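You operate a simulated robot arm through the tools that you are given. There is no shell and no other tool.

You are at the controls of a simulated robot arm. One attempt, no reset.

TASK
Gauge the teal and purple tubes: good one in the green bin, worn one in the grey.
Fine: tube on the gauge peg, lever forward and back, read the display.

The check looks at the end state, three seconds after you hand in, the way a careful person would. Anything else that was tipped, shoved, dropped, spilled or broken makes it a failure.

THE ROBOT
A 7-joint arm with a two-finger gripper, fixed in place. Base frame: the origin is at the foot of the arm, x ahead of it, y to its left, z up. Lengths are in mm, angles in degrees, forces in N, time in s.
With the tool pointing down near the work surface it reaches from about 240 to 520 mm from the base axis. Its first joint turns from -66.0 to 66.0 degrees. Payload 2.45 kg.
Tool frame: the origin (TCP) lies between the finger pads and is the grasp point; the fingertips stand 26 mm ahead of it; z points along the fingers, y is the line along which they close. Largest opening 96 mm; the body of the gripper starts 69 mm behind the TCP.
Orientation is that of the tool frame in the base frame, as [roll, pitch, yaw] about the fixed x, y, z axes, in that order (R = Rz(yaw) Ry(pitch) Rx(roll)). With the fingers straight down and closing along the base's y, the tool's x points along the base's -x, its y along +y and its z along -z.

THE INTERFACE
- The arm moves only by the tool drive_tool. Its argument "targets" is a list of rows, each a list of 7 numbers: the turn, a rotation vector about the tool's x, y, z in degrees, then the shift along the tool's x, y, z in cm, then the gripper command, from -1 (fully open) to 1 (shut), values between in proportion. In form: [[ax, ay, az, tx, ty, tz, jaw], ...]. A call has 1 to 20 rows; each row is the pose to reach, as a shift and turn from the pose commanded when the call began, along the tool's axes at that moment. Rows are played at 5 a second. More than 50 mm and 8.6 degrees between two rows, or a gripper value outside its range, and nothing of the call is played. A pose out of reach is approached as far as the arm can. The call stops where the force on the tool passes 40 N (or 10 N more than at its start, if that is more) or the arm is blocked; 0.2 s more then pass. Each finger halts on what it meets, pressing with about 33 N; the grip force reading is that of the motor and also rises with nothing between the fingers. The clock runs only during rows and for 0.2 s after the last one: add rows that repeat a pose to give the fingers time. The reply holds the time, the measured pose of the TCP, the force on the tool along the base axes, the opening and the grip force, in the units named above and with some noise, with the torque about the TCP (base axes, N m) and any sound that the robot's microphone picked up, and new pictures: "show" is both (left out), scene, wrist or none.
- Cameras (640 x 400 px; columns grow to the right, rows downward): "scene" is fixed at [156.3, -394.1, 1412.8]; the picture's right is [0.86, -0.51, 0.00], its down [-0.33, -0.55, -0.77] and it looks along [0.39, 0.66, -0.64] (base axes); focal length 288 px, centre (320, 200). "wrist" rides on the gripper at [82, 3, -98] in the tool frame; the picture's right is [-0.04, 1.00, 0.00], its down [-0.73, -0.03, -0.68] and it looks along [-0.68, -0.03, 0.73] (tool axes); focal length 256 px, centre (320, 200).
- probe_pixels(camera, pixels): for up to 12 pixels [column, row] of the newest picture of that camera ("zoom" is the newest enlarged one), the place [x, y, z] in the base frame of the surface seen there, good to about 3 mm, but the place of the scene camera against the robot may be out by one fixed shift of up to 12 mm in any direction. It takes no simulated time.
- enlarge(camera, box): a new picture of the part [left, top, right, bottom] of that camera's present view, enlarged. It takes no simulated time.
- finish_job(): hands the job in; it is judged then, once.

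Leave the gripper open and the arm clear of the work at the hand-in unless told otherwise.

The tools are called as a command line: name --pt "numbers of a row" for each row, then --argument value for the rest, lists and objects as JSON in quotes. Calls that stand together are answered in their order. drive_tool: Moves the arm, as the interface text tells. Its arguments: {"type":"object","properties":{"targets":{"type":"array","items":{"type":"array","items":{"type":"number"}}},"show":{"type":"string","enum":["both","scene","wrist","none"]}},"required":["targets"]} The other tools are called the same way: probe_pixels (camera, pixels) gives the place of the surface under pixels of a picture; enlarge (camera, box) takes an enlarged picture of a part of a camera's view; finish_job () hands the job in.

At the start:

```text
time_s: 0.0
tool_pos: [483.1, 27.0, 1125.5]
tcp_rot: [180.0, 0.0, 180.0]
ft_force: [-0.3, 0.3, 0.0]
torque: [0.01, -0.04, 0.0]
grip_width: 96.0
grip_force: 0.0
```

scene: 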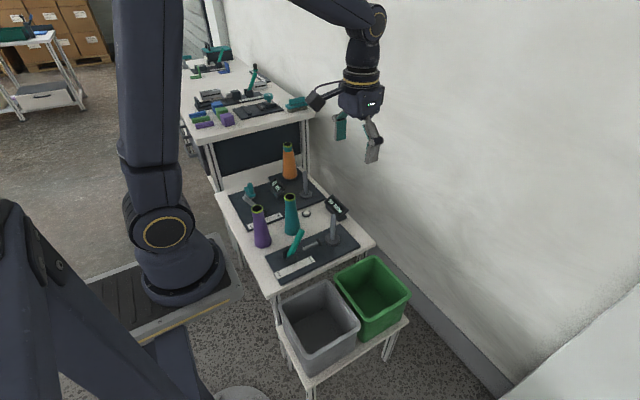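
wrist: 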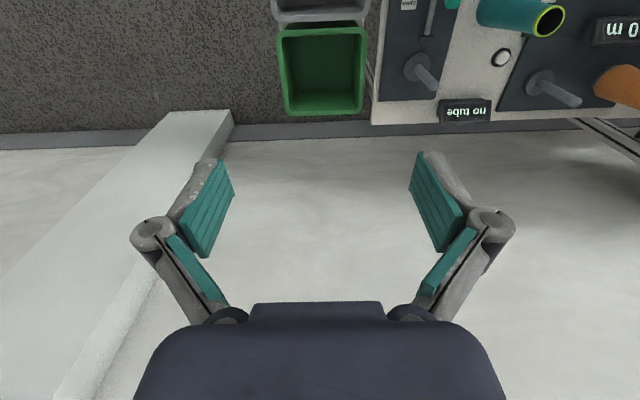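

I see a small table with purple (261,228), teal (290,215) and orange (289,160) tubes, two dark gauge stations with pegs and levers, and two bins. I'll enlarge both views to read them.

enlarge --camera "scene" --box '[210, 130, 410, 290]'

enlarge --camera "wrist" --box '[360, 0, 640, 175]'

probe_pixels --camera "scene" --pixels '[[261, 210], [290, 196], [289, 145], [333, 215], [306, 168], [300, 232], [250, 188], [306, 213], [218, 195], [373, 242], [270, 285], [320, 265]]'

```text
2.50 times, centred on (310, 210) of scene
```

zoom: 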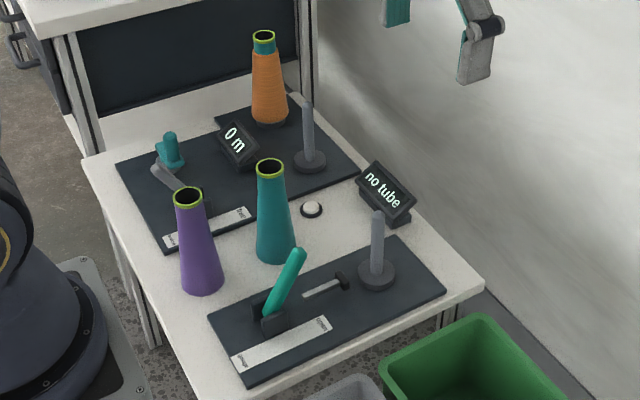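

```text
2.29 times, centred on (500, 88) of wrist
```

zoom: 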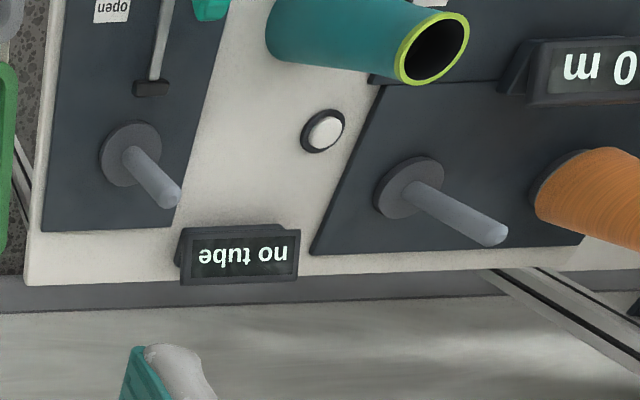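

```text
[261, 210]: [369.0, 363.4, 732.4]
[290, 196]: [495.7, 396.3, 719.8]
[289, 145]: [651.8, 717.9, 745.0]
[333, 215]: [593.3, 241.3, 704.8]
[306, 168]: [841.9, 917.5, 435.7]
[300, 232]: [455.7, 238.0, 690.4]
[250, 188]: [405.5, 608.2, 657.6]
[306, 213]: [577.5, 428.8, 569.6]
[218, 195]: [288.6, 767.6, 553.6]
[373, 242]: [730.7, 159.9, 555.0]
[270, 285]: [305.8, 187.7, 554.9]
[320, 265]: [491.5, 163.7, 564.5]
```

The probe gives the table top at z≈555, so I'll cross-check positions with the wrist camera and look at what stands at the arm's foot.

probe_pixels --camera "wrist" --pixels '[[438, 86], [578, 100], [550, 20], [520, 8], [416, 68], [502, 57], [465, 112], [320, 70], [420, 115], [320, 12], [540, 80], [452, 3]]'

probe_pixels --camera "scene" --pixels '[[180, 290], [160, 235], [150, 100], [20, 250], [30, 390], [240, 392], [130, 330], [370, 290], [320, 325], [284, 293], [359, 322], [406, 294]]'

```text
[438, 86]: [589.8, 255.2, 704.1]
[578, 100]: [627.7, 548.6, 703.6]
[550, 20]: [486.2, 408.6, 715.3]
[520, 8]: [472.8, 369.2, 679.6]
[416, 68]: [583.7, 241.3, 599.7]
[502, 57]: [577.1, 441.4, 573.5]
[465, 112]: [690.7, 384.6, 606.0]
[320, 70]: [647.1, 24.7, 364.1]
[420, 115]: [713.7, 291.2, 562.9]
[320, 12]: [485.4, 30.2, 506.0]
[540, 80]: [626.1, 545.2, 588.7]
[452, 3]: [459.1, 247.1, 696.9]
```

```text
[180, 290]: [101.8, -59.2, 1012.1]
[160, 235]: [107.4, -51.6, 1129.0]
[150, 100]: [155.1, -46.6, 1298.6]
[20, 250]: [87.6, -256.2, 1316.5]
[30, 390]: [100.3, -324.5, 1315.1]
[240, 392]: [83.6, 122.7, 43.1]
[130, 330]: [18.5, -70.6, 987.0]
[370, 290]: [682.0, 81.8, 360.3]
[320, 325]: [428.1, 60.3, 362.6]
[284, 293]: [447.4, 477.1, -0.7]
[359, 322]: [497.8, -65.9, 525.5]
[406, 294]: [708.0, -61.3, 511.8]
```

The wrist and scene cameras agree to about 10–14 mm. I'll zoom in on the labels, levers and displays.

enlarge --camera "scene" --box '[265, 190, 355, 260]'

enlarge --camera "scene" --box '[225, 150, 325, 225]'

enlarge --camera "scene" --box '[180, 40, 320, 130]'

enlarge --camera "wrist" --box '[560, 0, 640, 60]'

enlarge --camera "wrist" --box '[370, 0, 480, 70]'

```text
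5.71 times, centred on (310, 225) of scene
```

zoom: 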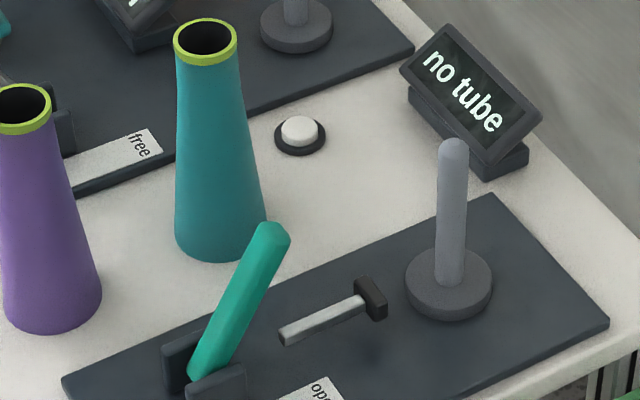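

```text
5.33 times, centred on (275, 188) of scene
```

zoom: 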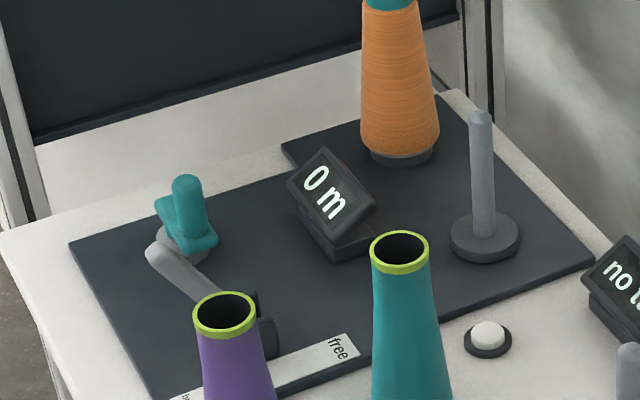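

```text
4.44 times, centred on (250, 85) of scene
```

zoom: 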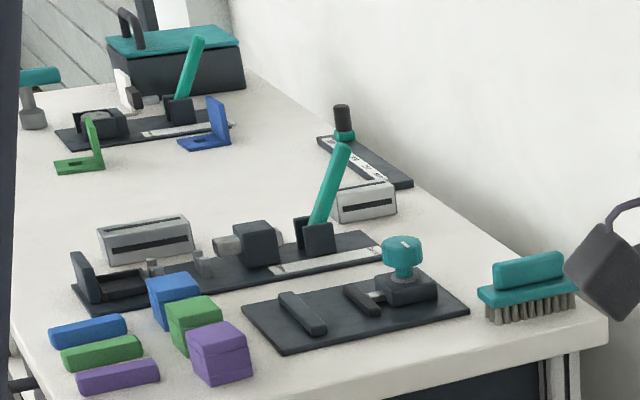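

```text
6.67 times, centred on (600, 30) of wrist
```

zoom: 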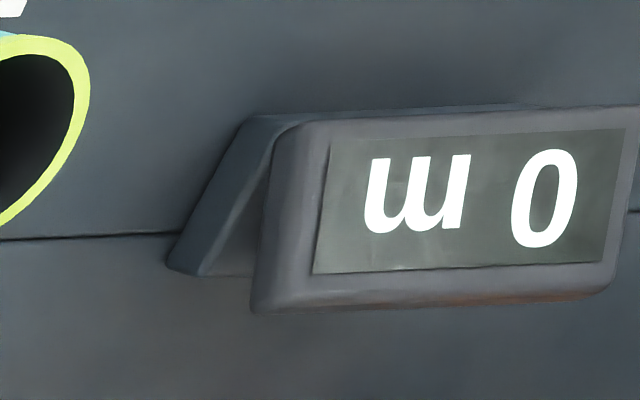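

```text
5.71 times, centred on (425, 35) of wrist
```

zoom: 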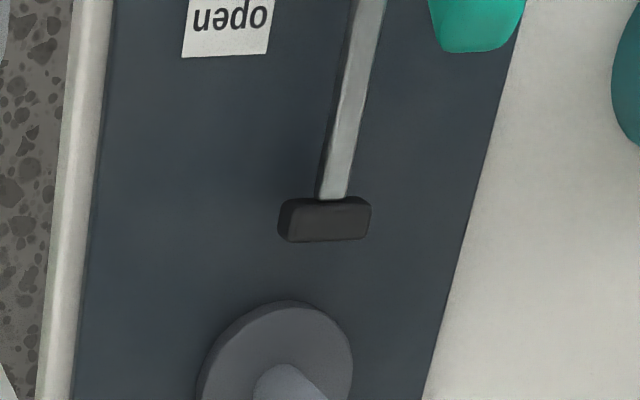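

Station A (near the bins) is a gauge with peg, lever, pad and the "no tube" display; station B is a winder reading "0 m". I'll zoom in on the lever's label strip and the lever.

enlarge --camera "scene" --box '[265, 225, 325, 285]'

probe_pixels --camera "scene" --pixels '[[278, 274], [312, 260], [297, 250], [302, 232], [292, 252], [288, 248], [298, 255], [312, 246], [323, 240], [331, 237], [332, 242], [262, 245]]'

```text
6.67 times, centred on (295, 255) of scene
```

zoom: 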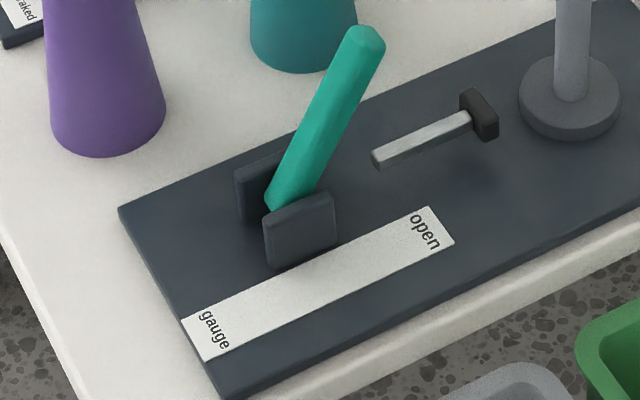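

```text
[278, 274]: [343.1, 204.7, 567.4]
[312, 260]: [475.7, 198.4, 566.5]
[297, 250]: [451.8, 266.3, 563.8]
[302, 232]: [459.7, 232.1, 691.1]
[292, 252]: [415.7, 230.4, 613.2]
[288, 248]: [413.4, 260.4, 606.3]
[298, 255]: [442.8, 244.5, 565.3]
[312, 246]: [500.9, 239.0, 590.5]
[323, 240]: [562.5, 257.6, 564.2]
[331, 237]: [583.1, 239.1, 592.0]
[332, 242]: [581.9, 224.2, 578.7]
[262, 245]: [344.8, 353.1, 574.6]
```

The strip reads "gauge" on the robot side (−x) and "open" at +x. The lever now leans to open, with its tip at about (460,236,691). The peg is at about (588,250) with its top at z≈704. First I'll test reach by moving in free air to above the peg at z≈900 with the tool still pointing down.

drive_tool --pt "0 0 0 -1.5 3.2 3.2 -1" --pt "0 0 0 -3.0 6.3 6.4 -1" --pt "0 0 0 -4.5 9.5 9.6 -1" --pt "0 0 0 -6.0 12.6 12.9 -1" --pt "0 0 0 -7.5 15.8 16.1 -1" --pt "0 0 0 -9.0 18.9 19.3 -1" --pt "0 0 0 -10.5 22.1 22.5 -1" --pt "0 0 0 -10.5 22.1 22.5 -1"

```text
time_s: 1.8
tool_pos: [589.3, 250.7, 899.9]
tcp_rot: [180.0, 0.1, -180.0]
ft_force: [-1.0, 0.4, 0.7]
torque: [0.0, 0.0, 0.01]
grip_width: 96.0
grip_force: 0.1
```

scene: 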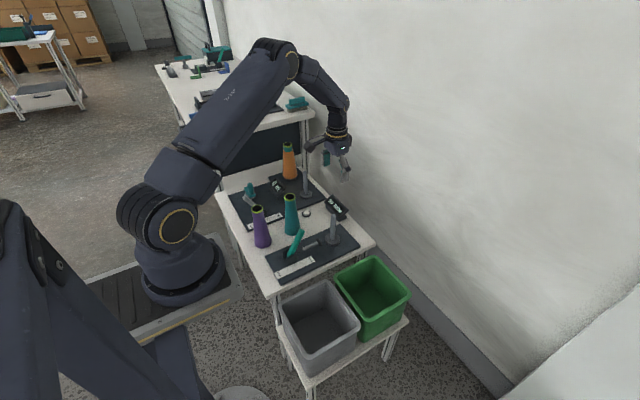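
wrist: 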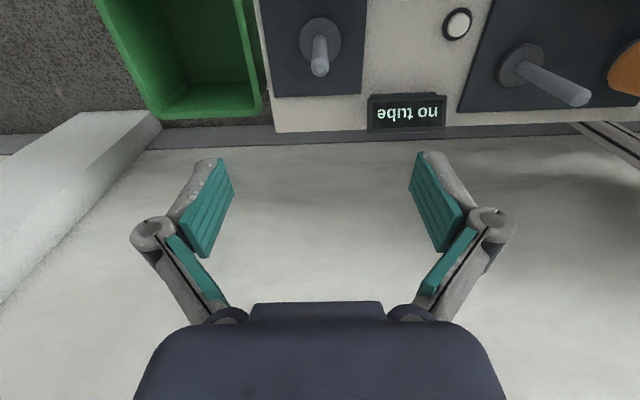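

Reached with the tool vertical. I'll probe the peg, button and bins from this closer wrist view.

probe_pixels --camera "wrist" --pixels '[[319, 68], [320, 74], [300, 35], [340, 35], [320, 22], [270, 85], [362, 90], [170, 113], [258, 95], [200, 80], [280, 130], [400, 115]]'

probe_pixels --camera "scene" --pixels '[[333, 214], [284, 305], [331, 281], [359, 322], [311, 353], [335, 278], [375, 258], [408, 294], [367, 340], [320, 330], [375, 290], [300, 130]]'

enlarge --camera "wrist" --box '[270, 0, 380, 80]'

```text
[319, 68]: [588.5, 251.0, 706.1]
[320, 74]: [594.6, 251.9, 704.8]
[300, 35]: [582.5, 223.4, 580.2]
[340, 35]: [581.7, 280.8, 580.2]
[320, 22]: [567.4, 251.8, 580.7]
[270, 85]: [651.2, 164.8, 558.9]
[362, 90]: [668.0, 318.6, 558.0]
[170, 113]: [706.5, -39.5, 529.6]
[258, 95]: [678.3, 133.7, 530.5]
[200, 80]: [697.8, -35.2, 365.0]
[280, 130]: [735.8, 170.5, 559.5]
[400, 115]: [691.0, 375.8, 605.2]
```

```text
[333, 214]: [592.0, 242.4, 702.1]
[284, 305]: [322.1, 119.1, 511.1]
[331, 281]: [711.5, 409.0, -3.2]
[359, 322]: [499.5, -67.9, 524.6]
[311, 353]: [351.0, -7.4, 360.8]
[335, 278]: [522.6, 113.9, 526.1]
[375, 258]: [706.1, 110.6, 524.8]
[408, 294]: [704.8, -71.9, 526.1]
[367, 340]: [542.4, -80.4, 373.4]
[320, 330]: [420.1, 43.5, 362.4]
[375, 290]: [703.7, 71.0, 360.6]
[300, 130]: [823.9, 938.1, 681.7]
```

```text
5.00 times, centred on (325, 40) of wrist
```

zoom: 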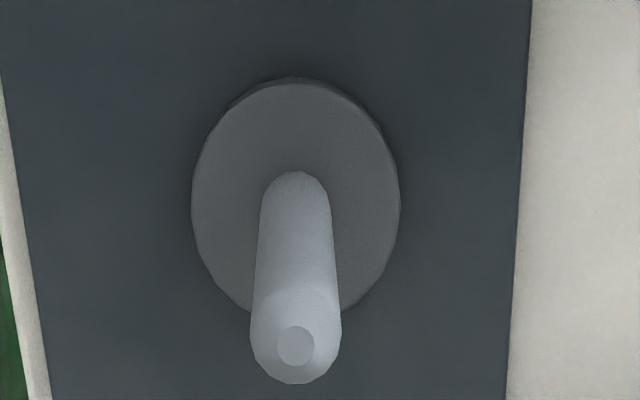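

The peg is at (589,252), its top at z≈706 and its base disc at z≈580. I'll test vertical reach by going down over the peg with open fingers to TCP z≈710, which leaves it centred in the 96 mm opening.

drive_tool --pt "0 0 0 0 0 4 -1" --pt "0 0 0 0 0 8 -1" --pt "0 0 0 0 0 11 -1" --pt "0 0 0 0 0 14 -1" --pt "0 0 0 0 0 16.5 -1" --pt "0 0 0 0 0 19 -1" --pt "0 0 0 0 0 19 -1"

```text
time_s: 3.4
tool_pos: [588.5, 248.5, 709.1]
tcp_rot: [-180.0, 0.0, 179.9]
ft_force: [0.9, 0.4, -0.5]
torque: [0.03, 0.01, -0.02]
grip_width: 96.0
grip_force: 0.1
```

scene: 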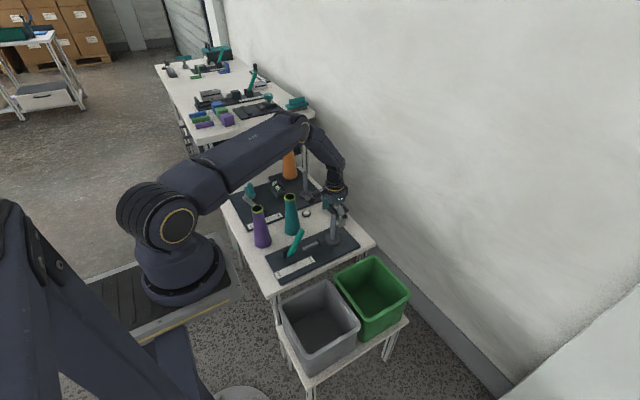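
wrist: 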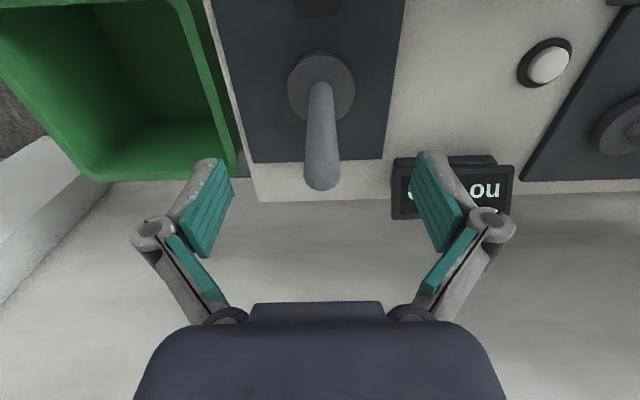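

Vertical reach is fine here. The arm's elbow looks close to the orange tube in the picture, so I'll check its height, and probe the peg again from close up.

probe_pixels --camera "scene" --pixels '[[295, 128], [250, 165], [328, 155], [275, 165], [335, 190], [230, 190]]'

probe_pixels --camera "wrist" --pixels '[[322, 184], [321, 176], [308, 170], [336, 170], [290, 88], [355, 88], [320, 52], [548, 65], [440, 180]]'

enlarge --camera "wrist" --box '[260, 40, 380, 200]'

```text
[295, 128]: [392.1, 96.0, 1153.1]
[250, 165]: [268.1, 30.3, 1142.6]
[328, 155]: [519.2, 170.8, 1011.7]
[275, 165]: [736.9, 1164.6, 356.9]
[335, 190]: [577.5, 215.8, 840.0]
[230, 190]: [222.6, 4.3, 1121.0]
```

```text
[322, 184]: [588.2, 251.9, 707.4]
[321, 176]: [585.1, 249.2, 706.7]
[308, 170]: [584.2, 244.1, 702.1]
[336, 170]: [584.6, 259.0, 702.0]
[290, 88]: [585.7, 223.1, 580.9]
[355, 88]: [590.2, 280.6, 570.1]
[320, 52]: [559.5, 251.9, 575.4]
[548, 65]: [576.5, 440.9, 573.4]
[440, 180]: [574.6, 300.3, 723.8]
```

```text
2.50 times, centred on (320, 120) of wrist
```

zoom: 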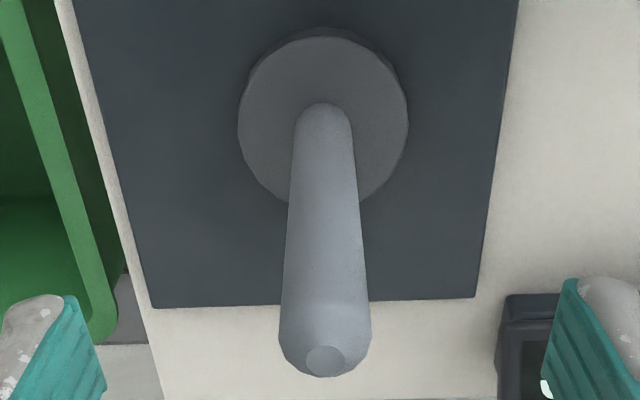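

The peg axis is at (588.5,252), radius ≈8.5. The arm links are all above z≈1000, so they're clear. Next I'll raise the tool and move above the teal tube to measure it.

drive_tool --pt "0 0 0 0 0 -5 -1" --pt "0 0 0 0 0 -10 -1" --pt "0 0 0 0 0 -14 -1" --pt "0 0 0 2.7 3.5 -14 -1" --pt "0 0 0 5.4 7.1 -14 -1" --pt "0 0 0 8.1 10.6 -14 -1" --pt "0 0 0 10.8 14.2 -14 -1" --pt "0 0 0 10.8 14.2 -11 -1" --pt "0 0 0 10.8 14.2 -11 -1"

```text
time_s: 5.4
tool_pos: [480.8, 391.1, 820.7]
tcp_rot: [180.0, -0.1, 179.9]
ft_force: [0.0, -0.6, 0.1]
torque: [-0.01, 0.01, 0.0]
grip_width: 95.9
grip_force: 0.0
```

scene: 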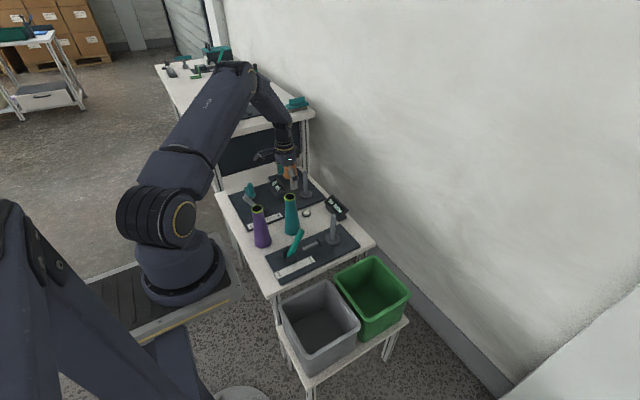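
wrist: 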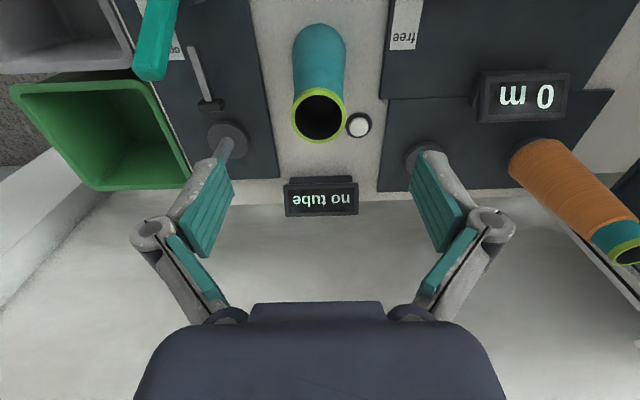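

The teal tube's rim is centred near (320,115). I'll probe its rim and base.

enlarge --camera "wrist" --box '[270, 0, 380, 160]'

probe_pixels --camera "wrist" --pixels '[[295, 114], [345, 114], [320, 91], [320, 139], [298, 60], [344, 60], [296, 45], [342, 45], [320, 25], [320, 100], [320, 60]]'

```text
2.50 times, centred on (325, 80) of wrist
```

zoom: 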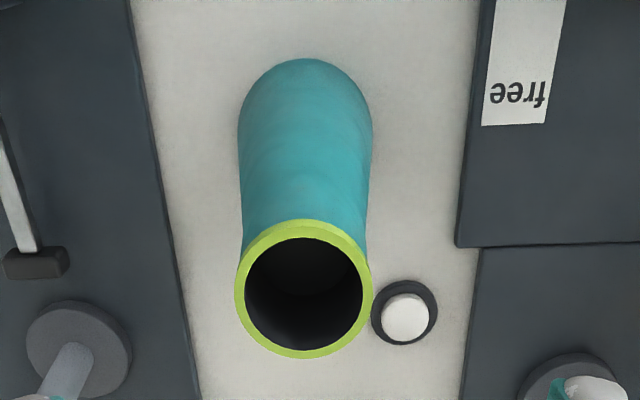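

```text
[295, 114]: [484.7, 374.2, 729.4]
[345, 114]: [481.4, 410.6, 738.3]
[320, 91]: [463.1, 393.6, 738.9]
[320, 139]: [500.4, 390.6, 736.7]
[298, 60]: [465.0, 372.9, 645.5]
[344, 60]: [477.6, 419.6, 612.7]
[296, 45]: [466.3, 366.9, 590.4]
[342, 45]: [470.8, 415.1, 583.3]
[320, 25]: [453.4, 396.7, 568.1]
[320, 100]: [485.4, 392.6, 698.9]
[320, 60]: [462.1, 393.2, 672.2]
```

The teal rim is centred at (482,391), z≈737, diameter ≈40, and the tube is about 179 tall. I'll go straight down with fingers open to TCP z≈702, which puts the fingertips 60 mm below the rim.

drive_tool --pt "0 0 0 -0.2 0.1 3 -1" --pt "0 0 0 -0.2 0.1 6 -1" --pt "0 0 0 -0.2 0.1 8 -1" --pt "0 0 0 -0.2 0.1 10 -1" --pt "0 0 0 -0.2 0.1 11.8 -1" --pt "0 0 0 -0.2 0.1 11.8 -1"

```text
time_s: 6.8
tool_pos: [483.4, 392.5, 702.5]
tcp_rot: [-179.9, 0.0, -180.0]
ft_force: [0.1, -0.8, -0.4]
torque: [0.02, 0.0, -0.01]
grip_width: 95.7
grip_force: 0.0
```

scene: 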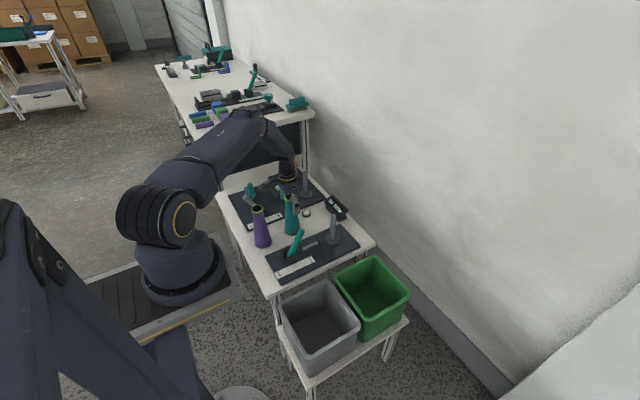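
wrist: 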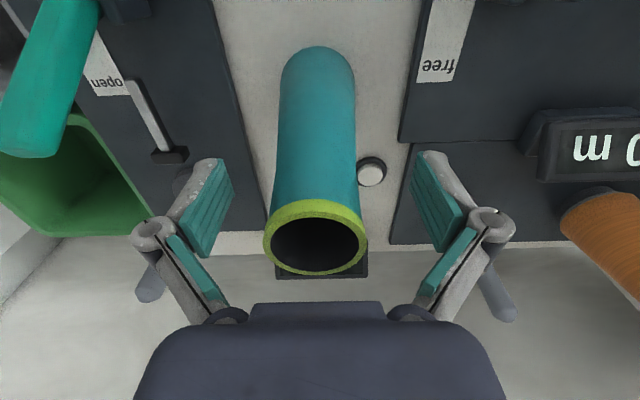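

The tube sits about 2 mm to −y of the finger centre. I'll shift 1.8 mm and close on it.

drive_tool --pt "0 0 0 0 -0.18 0 -1" --pt "0 0 0 0 -0.18 0 -0.3" --pt "0 0 0 0 -0.18 0 0.0" --pt "0 0 0 0 -0.18 0 0.4" --pt "0 0 0 0 -0.18 0 1" --pt "0 0 0 0 -0.18 0 1" --pt "0 0 0 0 -0.18 0 1"

```text
time_s: 8.4
tool_pos: [483.0, 391.4, 702.7]
tcp_rot: [-179.9, 0.1, -179.9]
ft_force: [-1.1, 0.4, 2.4]
torque: [0.01, 0.06, 0.04]
grip_width: 50.0
grip_force: 32.4
```

scene: 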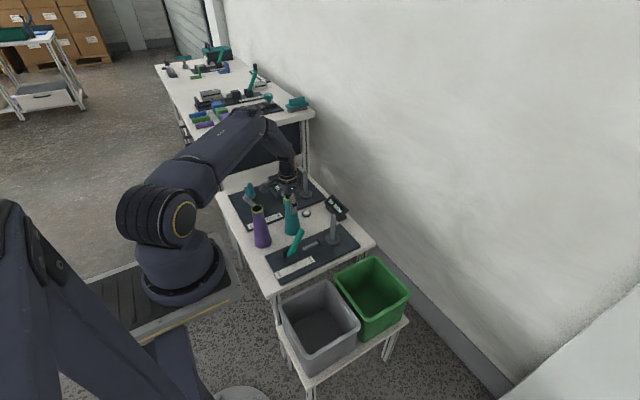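
wrist: 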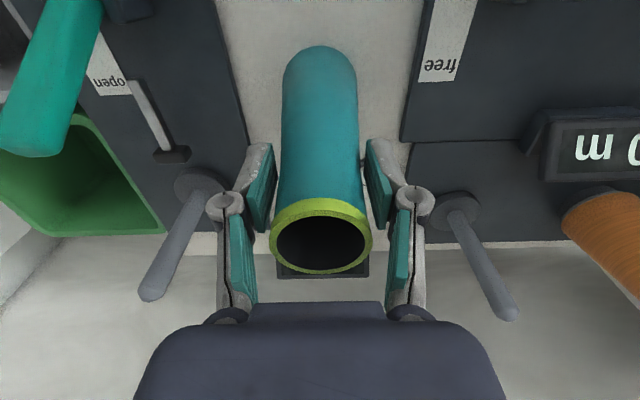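

The grip holds at 50 mm with 32 N. I'll lift 30 mm and check for slipping.

drive_tool --pt "0 0 0 0 0 -0.7 1" --pt "0 0 0 0 0 -1.5 1" --pt "0 0 0 0 0 -2.2 1" --pt "0 0 0 0 0 -3 1" --pt "0 0 0 0 0 -3 1"

```text
time_s: 9.6
tool_pos: [483.9, 390.4, 732.0]
tcp_rot: [179.9, 0.0, 180.0]
ft_force: [0.6, -0.3, -0.4]
torque: [-0.03, -0.01, 0.0]
grip_width: 49.6
grip_force: 32.9
```

scene: 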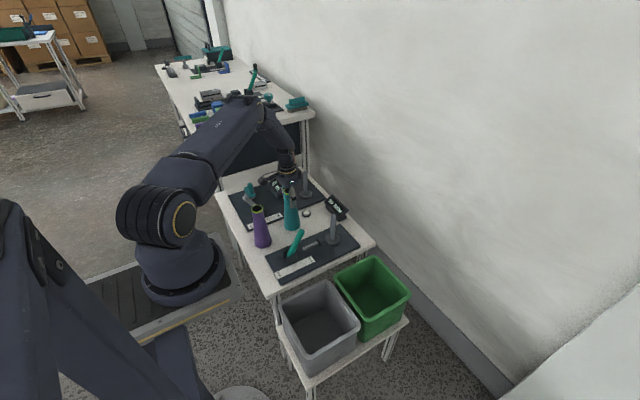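
wrist: 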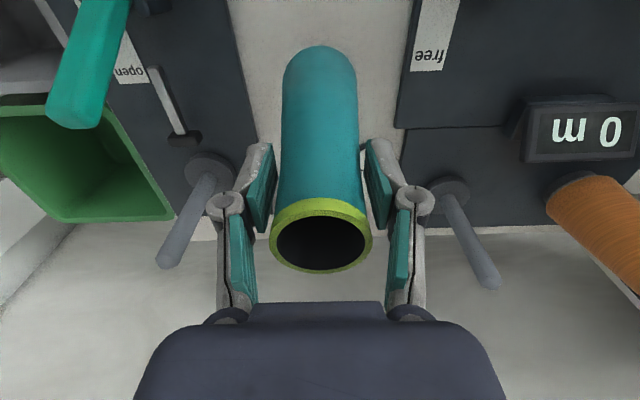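

No slip. I'll probe the rim and bottom to find the tube's axis relative to the TCP, so I can aim it at the peg.

enlarge --camera "wrist" --box '[250, 30, 390, 280]'

probe_pixels --camera "wrist" --pixels '[[272, 243], [370, 243], [321, 206], [321, 272], [284, 80], [357, 80], [320, 50], [320, 120], [281, 150], [361, 150]]'

```text
1.60 times, centred on (320, 155) of wrist
```

zoom: 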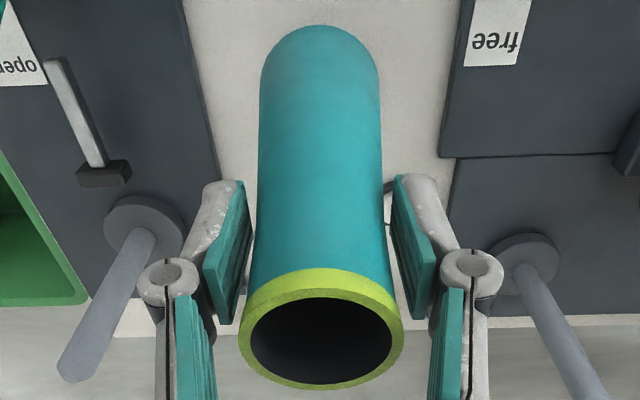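

```text
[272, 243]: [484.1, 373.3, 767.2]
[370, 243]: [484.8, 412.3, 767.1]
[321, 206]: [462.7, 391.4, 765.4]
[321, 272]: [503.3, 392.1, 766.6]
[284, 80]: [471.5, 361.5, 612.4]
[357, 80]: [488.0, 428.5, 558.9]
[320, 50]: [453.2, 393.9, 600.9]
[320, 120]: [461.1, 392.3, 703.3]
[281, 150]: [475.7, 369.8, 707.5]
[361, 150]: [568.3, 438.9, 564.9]
```

The tube axis is at (483.0,392.3), so the peg is at (+105.5, −140.6) from it. I'll lift until the tube's bottom clears the peg tip, then carry it over the peg.

drive_tool --pt "0 0 0 0 0 -2.5 1" --pt "0 0 0 0 0 -5 1" --pt "0 0 0 0 0 -7.5 1" --pt "0 0 0 0 0 -10 1" --pt "0 0 0 0 0 -12.5 1" --pt "0 0 0 0 0 -15 1" --pt "0 0 0 -1.3 -1.76 -15 1" --pt "0 0 0 -2.6 -3.5 -15 1" --pt "0 0 0 -4.0 -5.3 -15 1" --pt "0 0 0 -5.3 -7.0 -15 1" --pt "0 0 0 -6.6 -8.8 -15 1" --pt "0 0 0 -7.9 -10.5 -15 1" --pt "0 0 0 -9.2 -12.3 -15 1" --pt "0 0 0 -10.0 -13.3 -15 1" --pt "0 0 0 -10.55 -14.06 -15 1" --pt "0 0 0 -10.55 -14.06 -15 1" --pt "0 0 0 -10.55 -14.06 -15 1"

```text
time_s: 13.2
tool_pos: [589.5, 247.0, 881.3]
tcp_rot: [180.0, -0.1, -180.0]
ft_force: [-0.4, 0.1, 0.2]
torque: [0.02, -0.04, -0.02]
grip_width: 49.9
grip_force: 33.0
```

scene: 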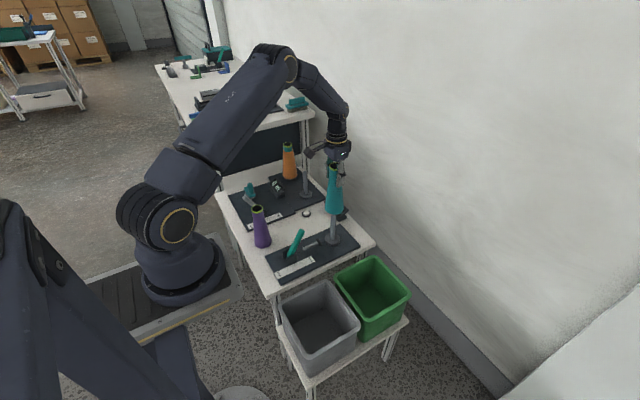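
wrist: 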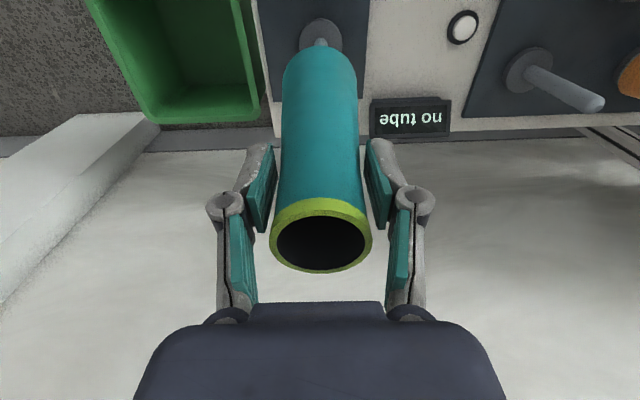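

The tube hangs over the peg. I'll check the alignment before going down.

enlarge --camera "scene" --box '[295, 150, 375, 250]'

probe_pixels --camera "wrist" --pixels '[[272, 243], [370, 243], [321, 205], [321, 271], [301, 38], [340, 38], [320, 20]]'

```text
4.00 times, centred on (335, 200) of scene
```

zoom: 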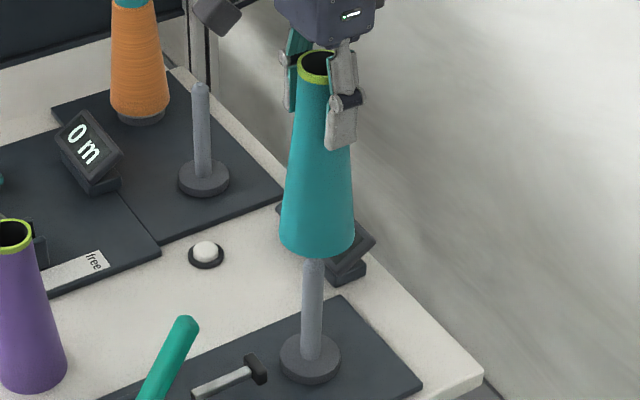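

```text
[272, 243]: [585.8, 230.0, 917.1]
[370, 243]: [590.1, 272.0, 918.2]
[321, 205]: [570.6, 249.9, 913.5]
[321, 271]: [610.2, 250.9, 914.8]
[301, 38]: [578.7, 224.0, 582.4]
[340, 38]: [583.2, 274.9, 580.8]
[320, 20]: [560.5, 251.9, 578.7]
```

The rim centre is at about (590,251), within 2 mm of the peg. I'll lower 150 mm slowly. The call stops by itself if the force rises.

drive_tool --pt "0 0 0 0 0 1.5 1" --pt "0 0 0 0 0 3 1" --pt "0 0 0 0 0 4 1" --pt "0 0 0 0 0 5 1" --pt "0 0 0 0 0 6 1" --pt "0 0 0 0 0 7 1" --pt "0 0 0 0 0 8 1" --pt "0 0 0 0 0 9 1" --pt "0 0 0 0 0 10 1" --pt "0 0 0 0 0 11 1" --pt "0 0 0 0 0 12 1" --pt "0 0 0 0 0 13 1" --pt "0 0 0 0 0 14 1" --pt "0 0 0 0 0 14.6 1" --pt "0 0 0 0 0 15.2 1" --pt "0 0 0 0 0 15.2 1"

```text
time_s: 16.6
tool_pos: [589.4, 250.0, 731.3]
tcp_rot: [-180.0, 0.0, 180.0]
ft_force: [-0.3, 1.7, -0.1]
torque: [-0.01, 0.01, -0.01]
grip_width: 49.7
grip_force: 32.8
```

scene: 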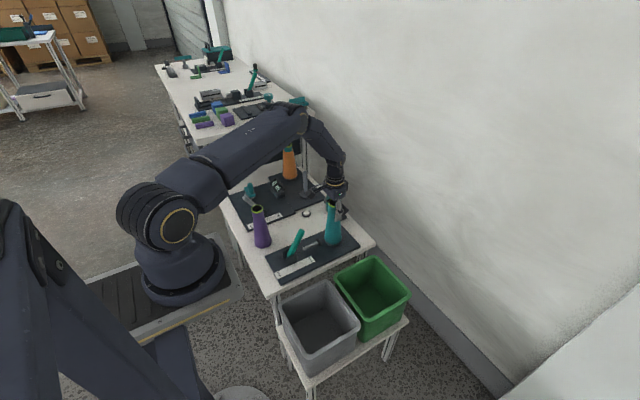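
wrist: 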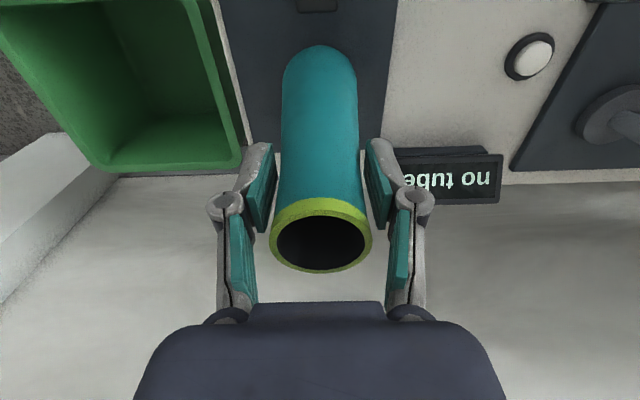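

The tube has slid over the peg with no force, and its bottom is about 6 mm above the disc. I'll lower in 1.5 mm steps to contact.

drive_tool --pt "0 0 0 0 0 0.15 1" --pt "0 0 0 0 0 0.3 1" --pt "0 0 0 0 0 0.45 1" --pt "0 0 0 0 0 0.55 1" --pt "0 0 0 0 0 0.55 1" --show "scene"

```text
time_s: 17.8
tool_pos: [589.2, 249.8, 725.7]
tcp_rot: [-180.0, 0.0, -180.0]
ft_force: [-1.3, -0.6, 1.8]
torque: [-0.13, 0.05, 0.05]
grip_width: 49.7
grip_force: 32.7
```

scene: 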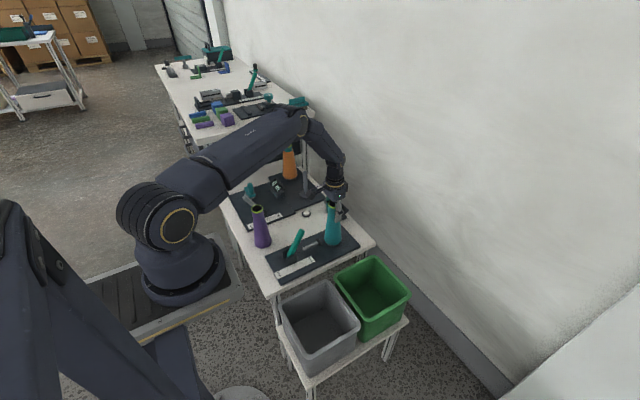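

A light touch shows (1.8 N). I'll lower a further 1 mm to confirm it's seated.

drive_tool --pt "0 0 0 0 0 0.1 1" --pt "0 0 0 0 0 0.1 1" --show "wrist"

```text
time_s: 18.4
tool_pos: [589.4, 249.5, 723.8]
tcp_rot: [-180.0, 0.0, 179.9]
ft_force: [-3.6, -4.5, 17.4]
torque: [-0.21, 0.49, 0.04]
grip_width: 50.0
grip_force: 33.0
```

wrist: 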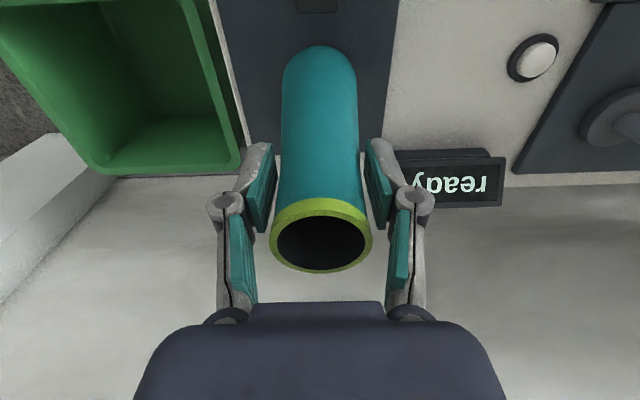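

It's seated with 17 N, and the display reads "ready". I'll ease off 0.7 mm, open the fingers, then rise straight up.

drive_tool --pt "0 0 0 0 0 -0.07 1" --pt "0 0 0 0 0 -0.07 -0.2" --pt "0 0 0 0 0 -0.07 -0.6" --pt "0 0 0 0 0 -0.07 -1" --pt "0 0 0 0 0 -0.07 -1" --pt "0 0 0 0 0 -2 -1" --pt "0 0 0 0 0 -5 -1" --pt "0 0 0 0 0 -9 -1" --pt "0 0 0 0 0 -13 -1" --pt "0 0 0 0 0 -13 -1"

```text
time_s: 20.6
tool_pos: [589.8, 249.7, 853.7]
tcp_rot: [-180.0, 0.0, 180.0]
ft_force: [0.2, -0.6, 0.7]
torque: [0.01, 0.02, 0.01]
grip_width: 96.0
grip_force: 0.0
```

scene: 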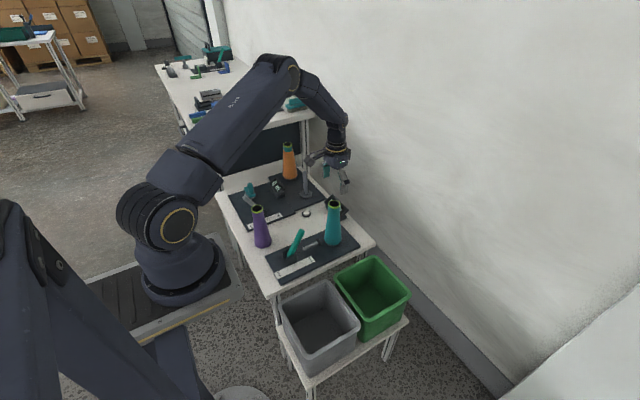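
wrist: 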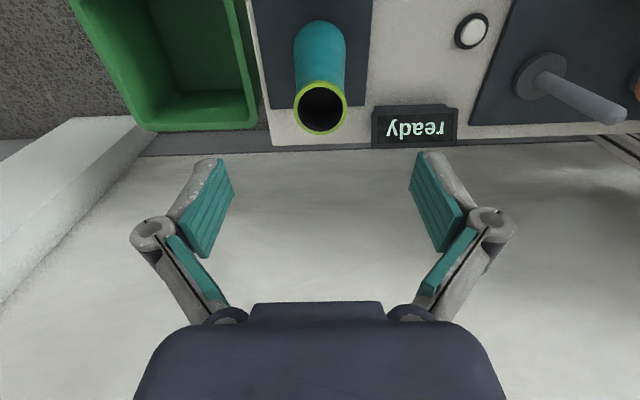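

The tube stands on the peg and the display says "ready". I'll move back over the lever to measure it.

drive_tool --pt "0 0 0 3.5 0 -0.6 -1" --pt "0 0 0 7 0 -0.6 -1" --pt "0 0 0 10.5 -0.3 -0.6 -1" --pt "0 0 0 13.5 -0.36 -0.6 -1" --pt "0 0 0 16.76 -0.36 -0.6 -1" --pt "0 0 0 16.76 -0.36 -0.6 -1"

```text
time_s: 22.0
tool_pos: [420.4, 245.8, 860.1]
tcp_rot: [180.0, 0.0, 179.9]
ft_force: [-0.9, 1.4, -0.2]
torque: [0.0, -0.04, 0.0]
grip_width: 96.1
grip_force: 0.0
```

scene: 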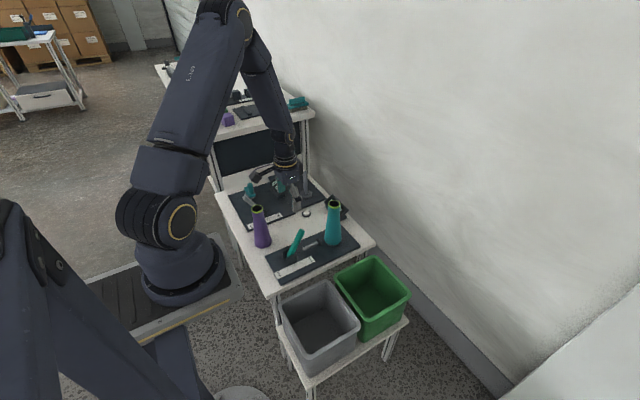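
wrist: 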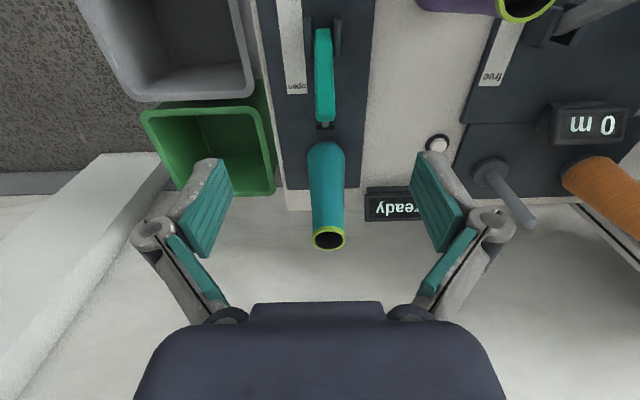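

The lever is at (324,75) in the wrist view, so I'll zoom and probe it.

enlarge --camera "wrist" --box '[270, 0, 390, 140]'

probe_pixels --camera "wrist" --pixels '[[324, 115], [325, 105], [317, 105], [332, 105], [324, 75], [318, 75], [330, 75], [323, 45], [323, 32], [308, 40], [338, 40], [324, 126]]'

```text
2.86 times, centred on (330, 70) of wrist
```

zoom: 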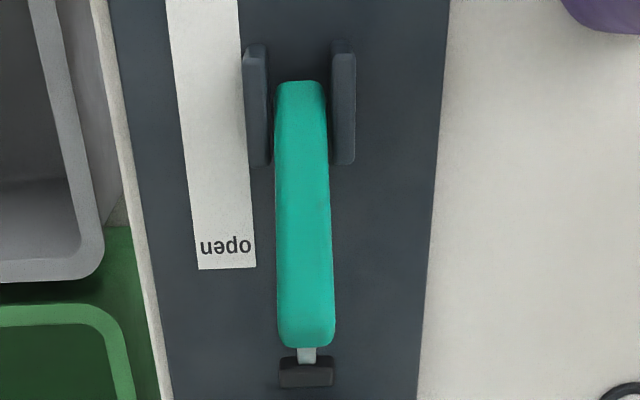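

```text
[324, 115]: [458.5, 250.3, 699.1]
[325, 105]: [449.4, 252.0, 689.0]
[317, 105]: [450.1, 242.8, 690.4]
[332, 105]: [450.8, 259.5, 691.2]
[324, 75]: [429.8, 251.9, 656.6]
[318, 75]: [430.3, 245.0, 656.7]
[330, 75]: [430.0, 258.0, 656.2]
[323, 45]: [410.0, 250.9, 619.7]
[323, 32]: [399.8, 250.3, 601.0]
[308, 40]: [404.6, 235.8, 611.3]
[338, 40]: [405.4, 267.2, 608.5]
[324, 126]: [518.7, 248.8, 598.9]
```

The lever handle is centred at y≈251 and leans about 30° toward +x, with its tip near (466,251,695) and pivot near (402,·,590). I'll close the fingers and come down on the +x side (x≈500, fingertips z≈655), then push the lever toward "gauge" (−x).

drive_tool --pt "0 0 0 -2.6 0.2 0 0" --pt "0 0 0 -5.2 0.4 0 1" --pt "0 0 0 -7.9 0.5 0 1" --pt "0 0 0 -7.9 0.5 3 1" --pt "0 0 0 -7.9 0.5 6 1" --pt "0 0 0 -7.9 0.5 9 1" --pt "0 0 0 -7.9 0.5 12 1" --pt "0 0 0 -7.9 0.5 14 1" --pt "0 0 0 -7.9 0.5 16 1" --pt "0 0 0 -7.9 0.5 17.9 1" --pt "0 0 0 -7.9 0.5 17.9 1"

```text
time_s: 24.4
tool_pos: [500.4, 251.2, 680.0]
tcp_rot: [-179.9, 0.0, 180.0]
ft_force: [0.8, 0.1, -0.6]
torque: [0.02, -0.01, 0.01]
grip_width: 0.0
grip_force: 29.0
```

scene: 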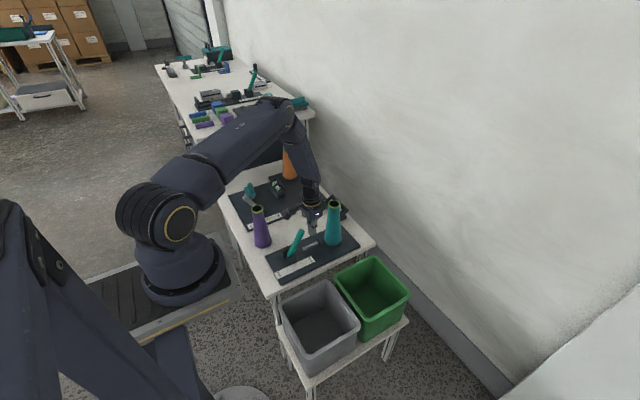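
wrist: 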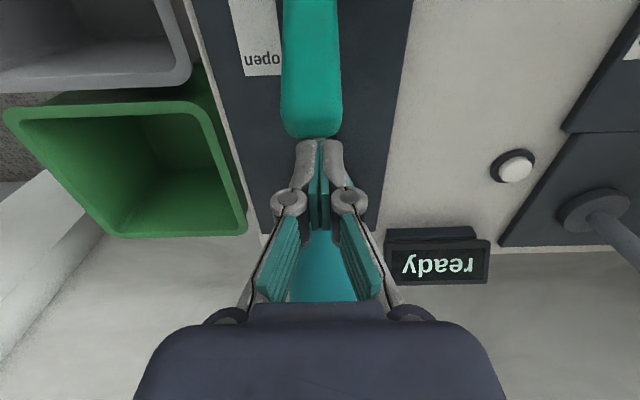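

The fingers are in line with the lever tip on its +x side. I'll push toward −x slowly.

drive_tool --pt "0 0 0 0.8 0 0 1" --pt "0 0 0 1.6 0 0 1" --pt "0 0 0 2.4 0 0 1" --pt "0 0 0 3.2 0 0 1" --pt "0 0 0 4.0 0 0 1" --pt "0 0 0 4.8 0 0 1" --pt "0 0 0 5.6 0 0 1" --pt "0 0 0 6.4 0 0 1" --pt "0 0 0 7.2 0 0 1" --pt "0 0 0 8.0 0 0 1"

```text
time_s: 26.6
tool_pos: [419.9, 251.4, 680.3]
tcp_rot: [180.0, 0.0, 179.9]
ft_force: [2.0, -1.1, 1.5]
torque: [-0.04, -0.05, 0.04]
grip_width: 5.9
grip_force: 28.5
```

scene: 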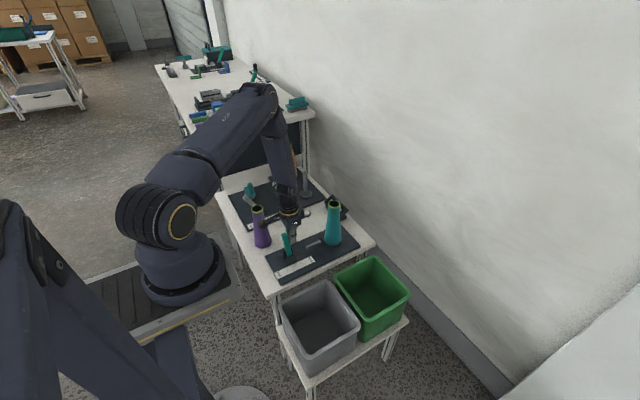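
wrist: 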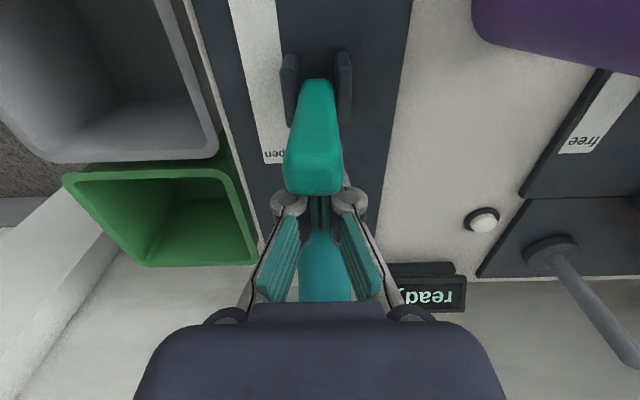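

The lever is following, and the fingertips have been wedged apart a little (5.9 mm). Force is low. I'll check its angle and the purple tube, then continue.

probe_pixels --camera "wrist" --pixels '[[316, 85], [316, 110], [316, 140], [315, 160], [315, 185], [520, 40]]'

enlarge --camera "scene" --box '[245, 180, 365, 290]'

```text
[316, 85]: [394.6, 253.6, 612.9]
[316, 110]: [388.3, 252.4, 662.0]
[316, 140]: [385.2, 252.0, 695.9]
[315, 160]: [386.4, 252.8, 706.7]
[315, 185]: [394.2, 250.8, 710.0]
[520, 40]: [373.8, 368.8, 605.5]
```

```text
3.64 times, centred on (305, 235) of scene
```

zoom: 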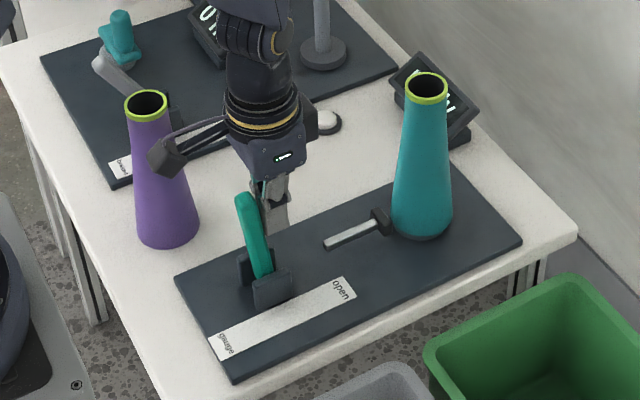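

The lever is about 6° past vertical. I'll continue the push.

drive_tool --pt "0 0 0 0.7 0 0 1" --pt "0 0 0 1.4 0 0 1" --pt "0 0 0 2.1 0 0 1" --pt "0 0 0 2.7 0 0 1" --pt "0 0 0 3.3 0 0 1" --pt "0 0 0 3.8 0 0 1"

```text
time_s: 28.0
tool_pos: [388.9, 251.9, 682.9]
tcp_rot: [179.7, 1.0, 179.7]
ft_force: [36.4, -3.8, 6.3]
torque: [-0.07, -0.84, 0.09]
grip_width: 6.0
grip_force: 28.5
```

scene: 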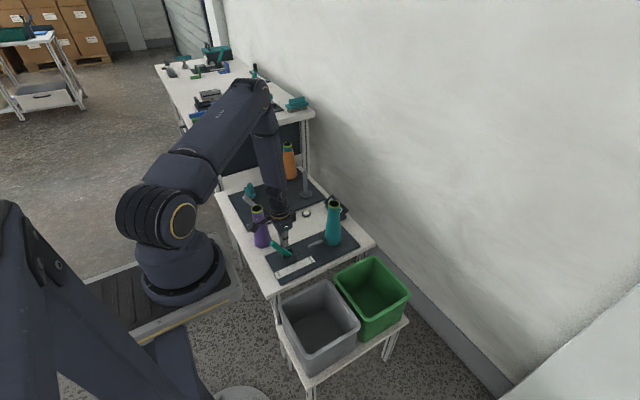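
wrist: 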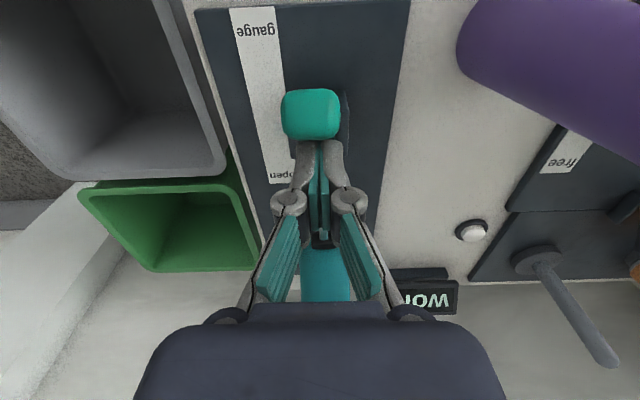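

The lever has reached its stop (36 N), and the display seems to start with "wor". I'll read it from the scene view, and back the fingers off the lever.

enlarge --camera "scene" --box '[300, 180, 370, 230]'

drive_tool --pt "0 0 0 0 0 0 1" --pt "0 0 0 -1.0 0 0 1" --pt "0 0 0 -1.8 0 0 1" --pt "0 0 0 -1.8 0 0 1"

```text
8.00 times, centred on (335, 205) of scene
```

zoom: 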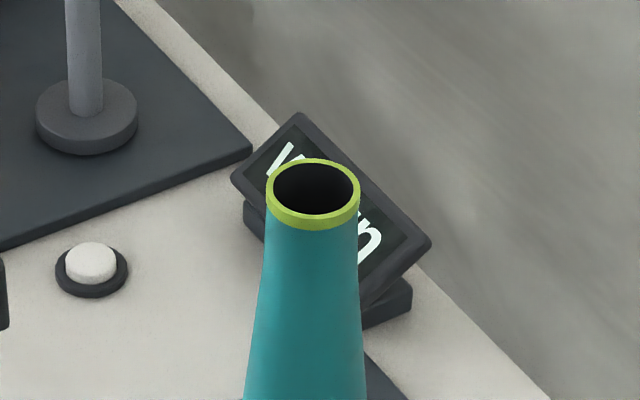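

```text
time_s: 29.0
tool_pos: [397.7, 250.5, 680.0]
tcp_rot: [-180.0, -0.3, -180.0]
ft_force: [-0.2, 0.0, 0.2]
torque: [0.0, 0.0, 0.02]
grip_width: 0.0
grip_force: 28.5
```

scene: 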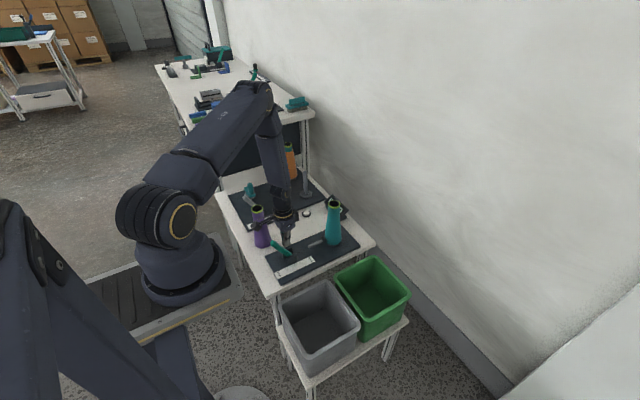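
wrist: 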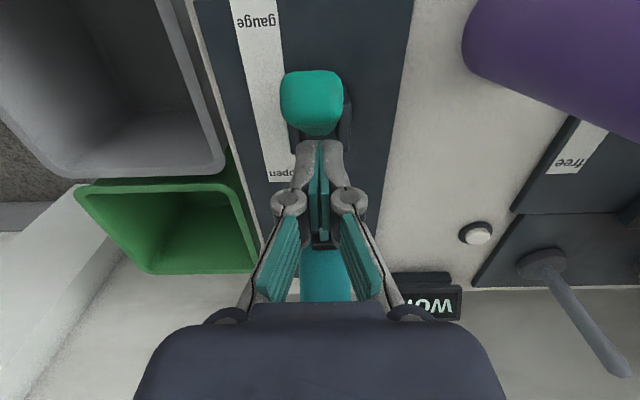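

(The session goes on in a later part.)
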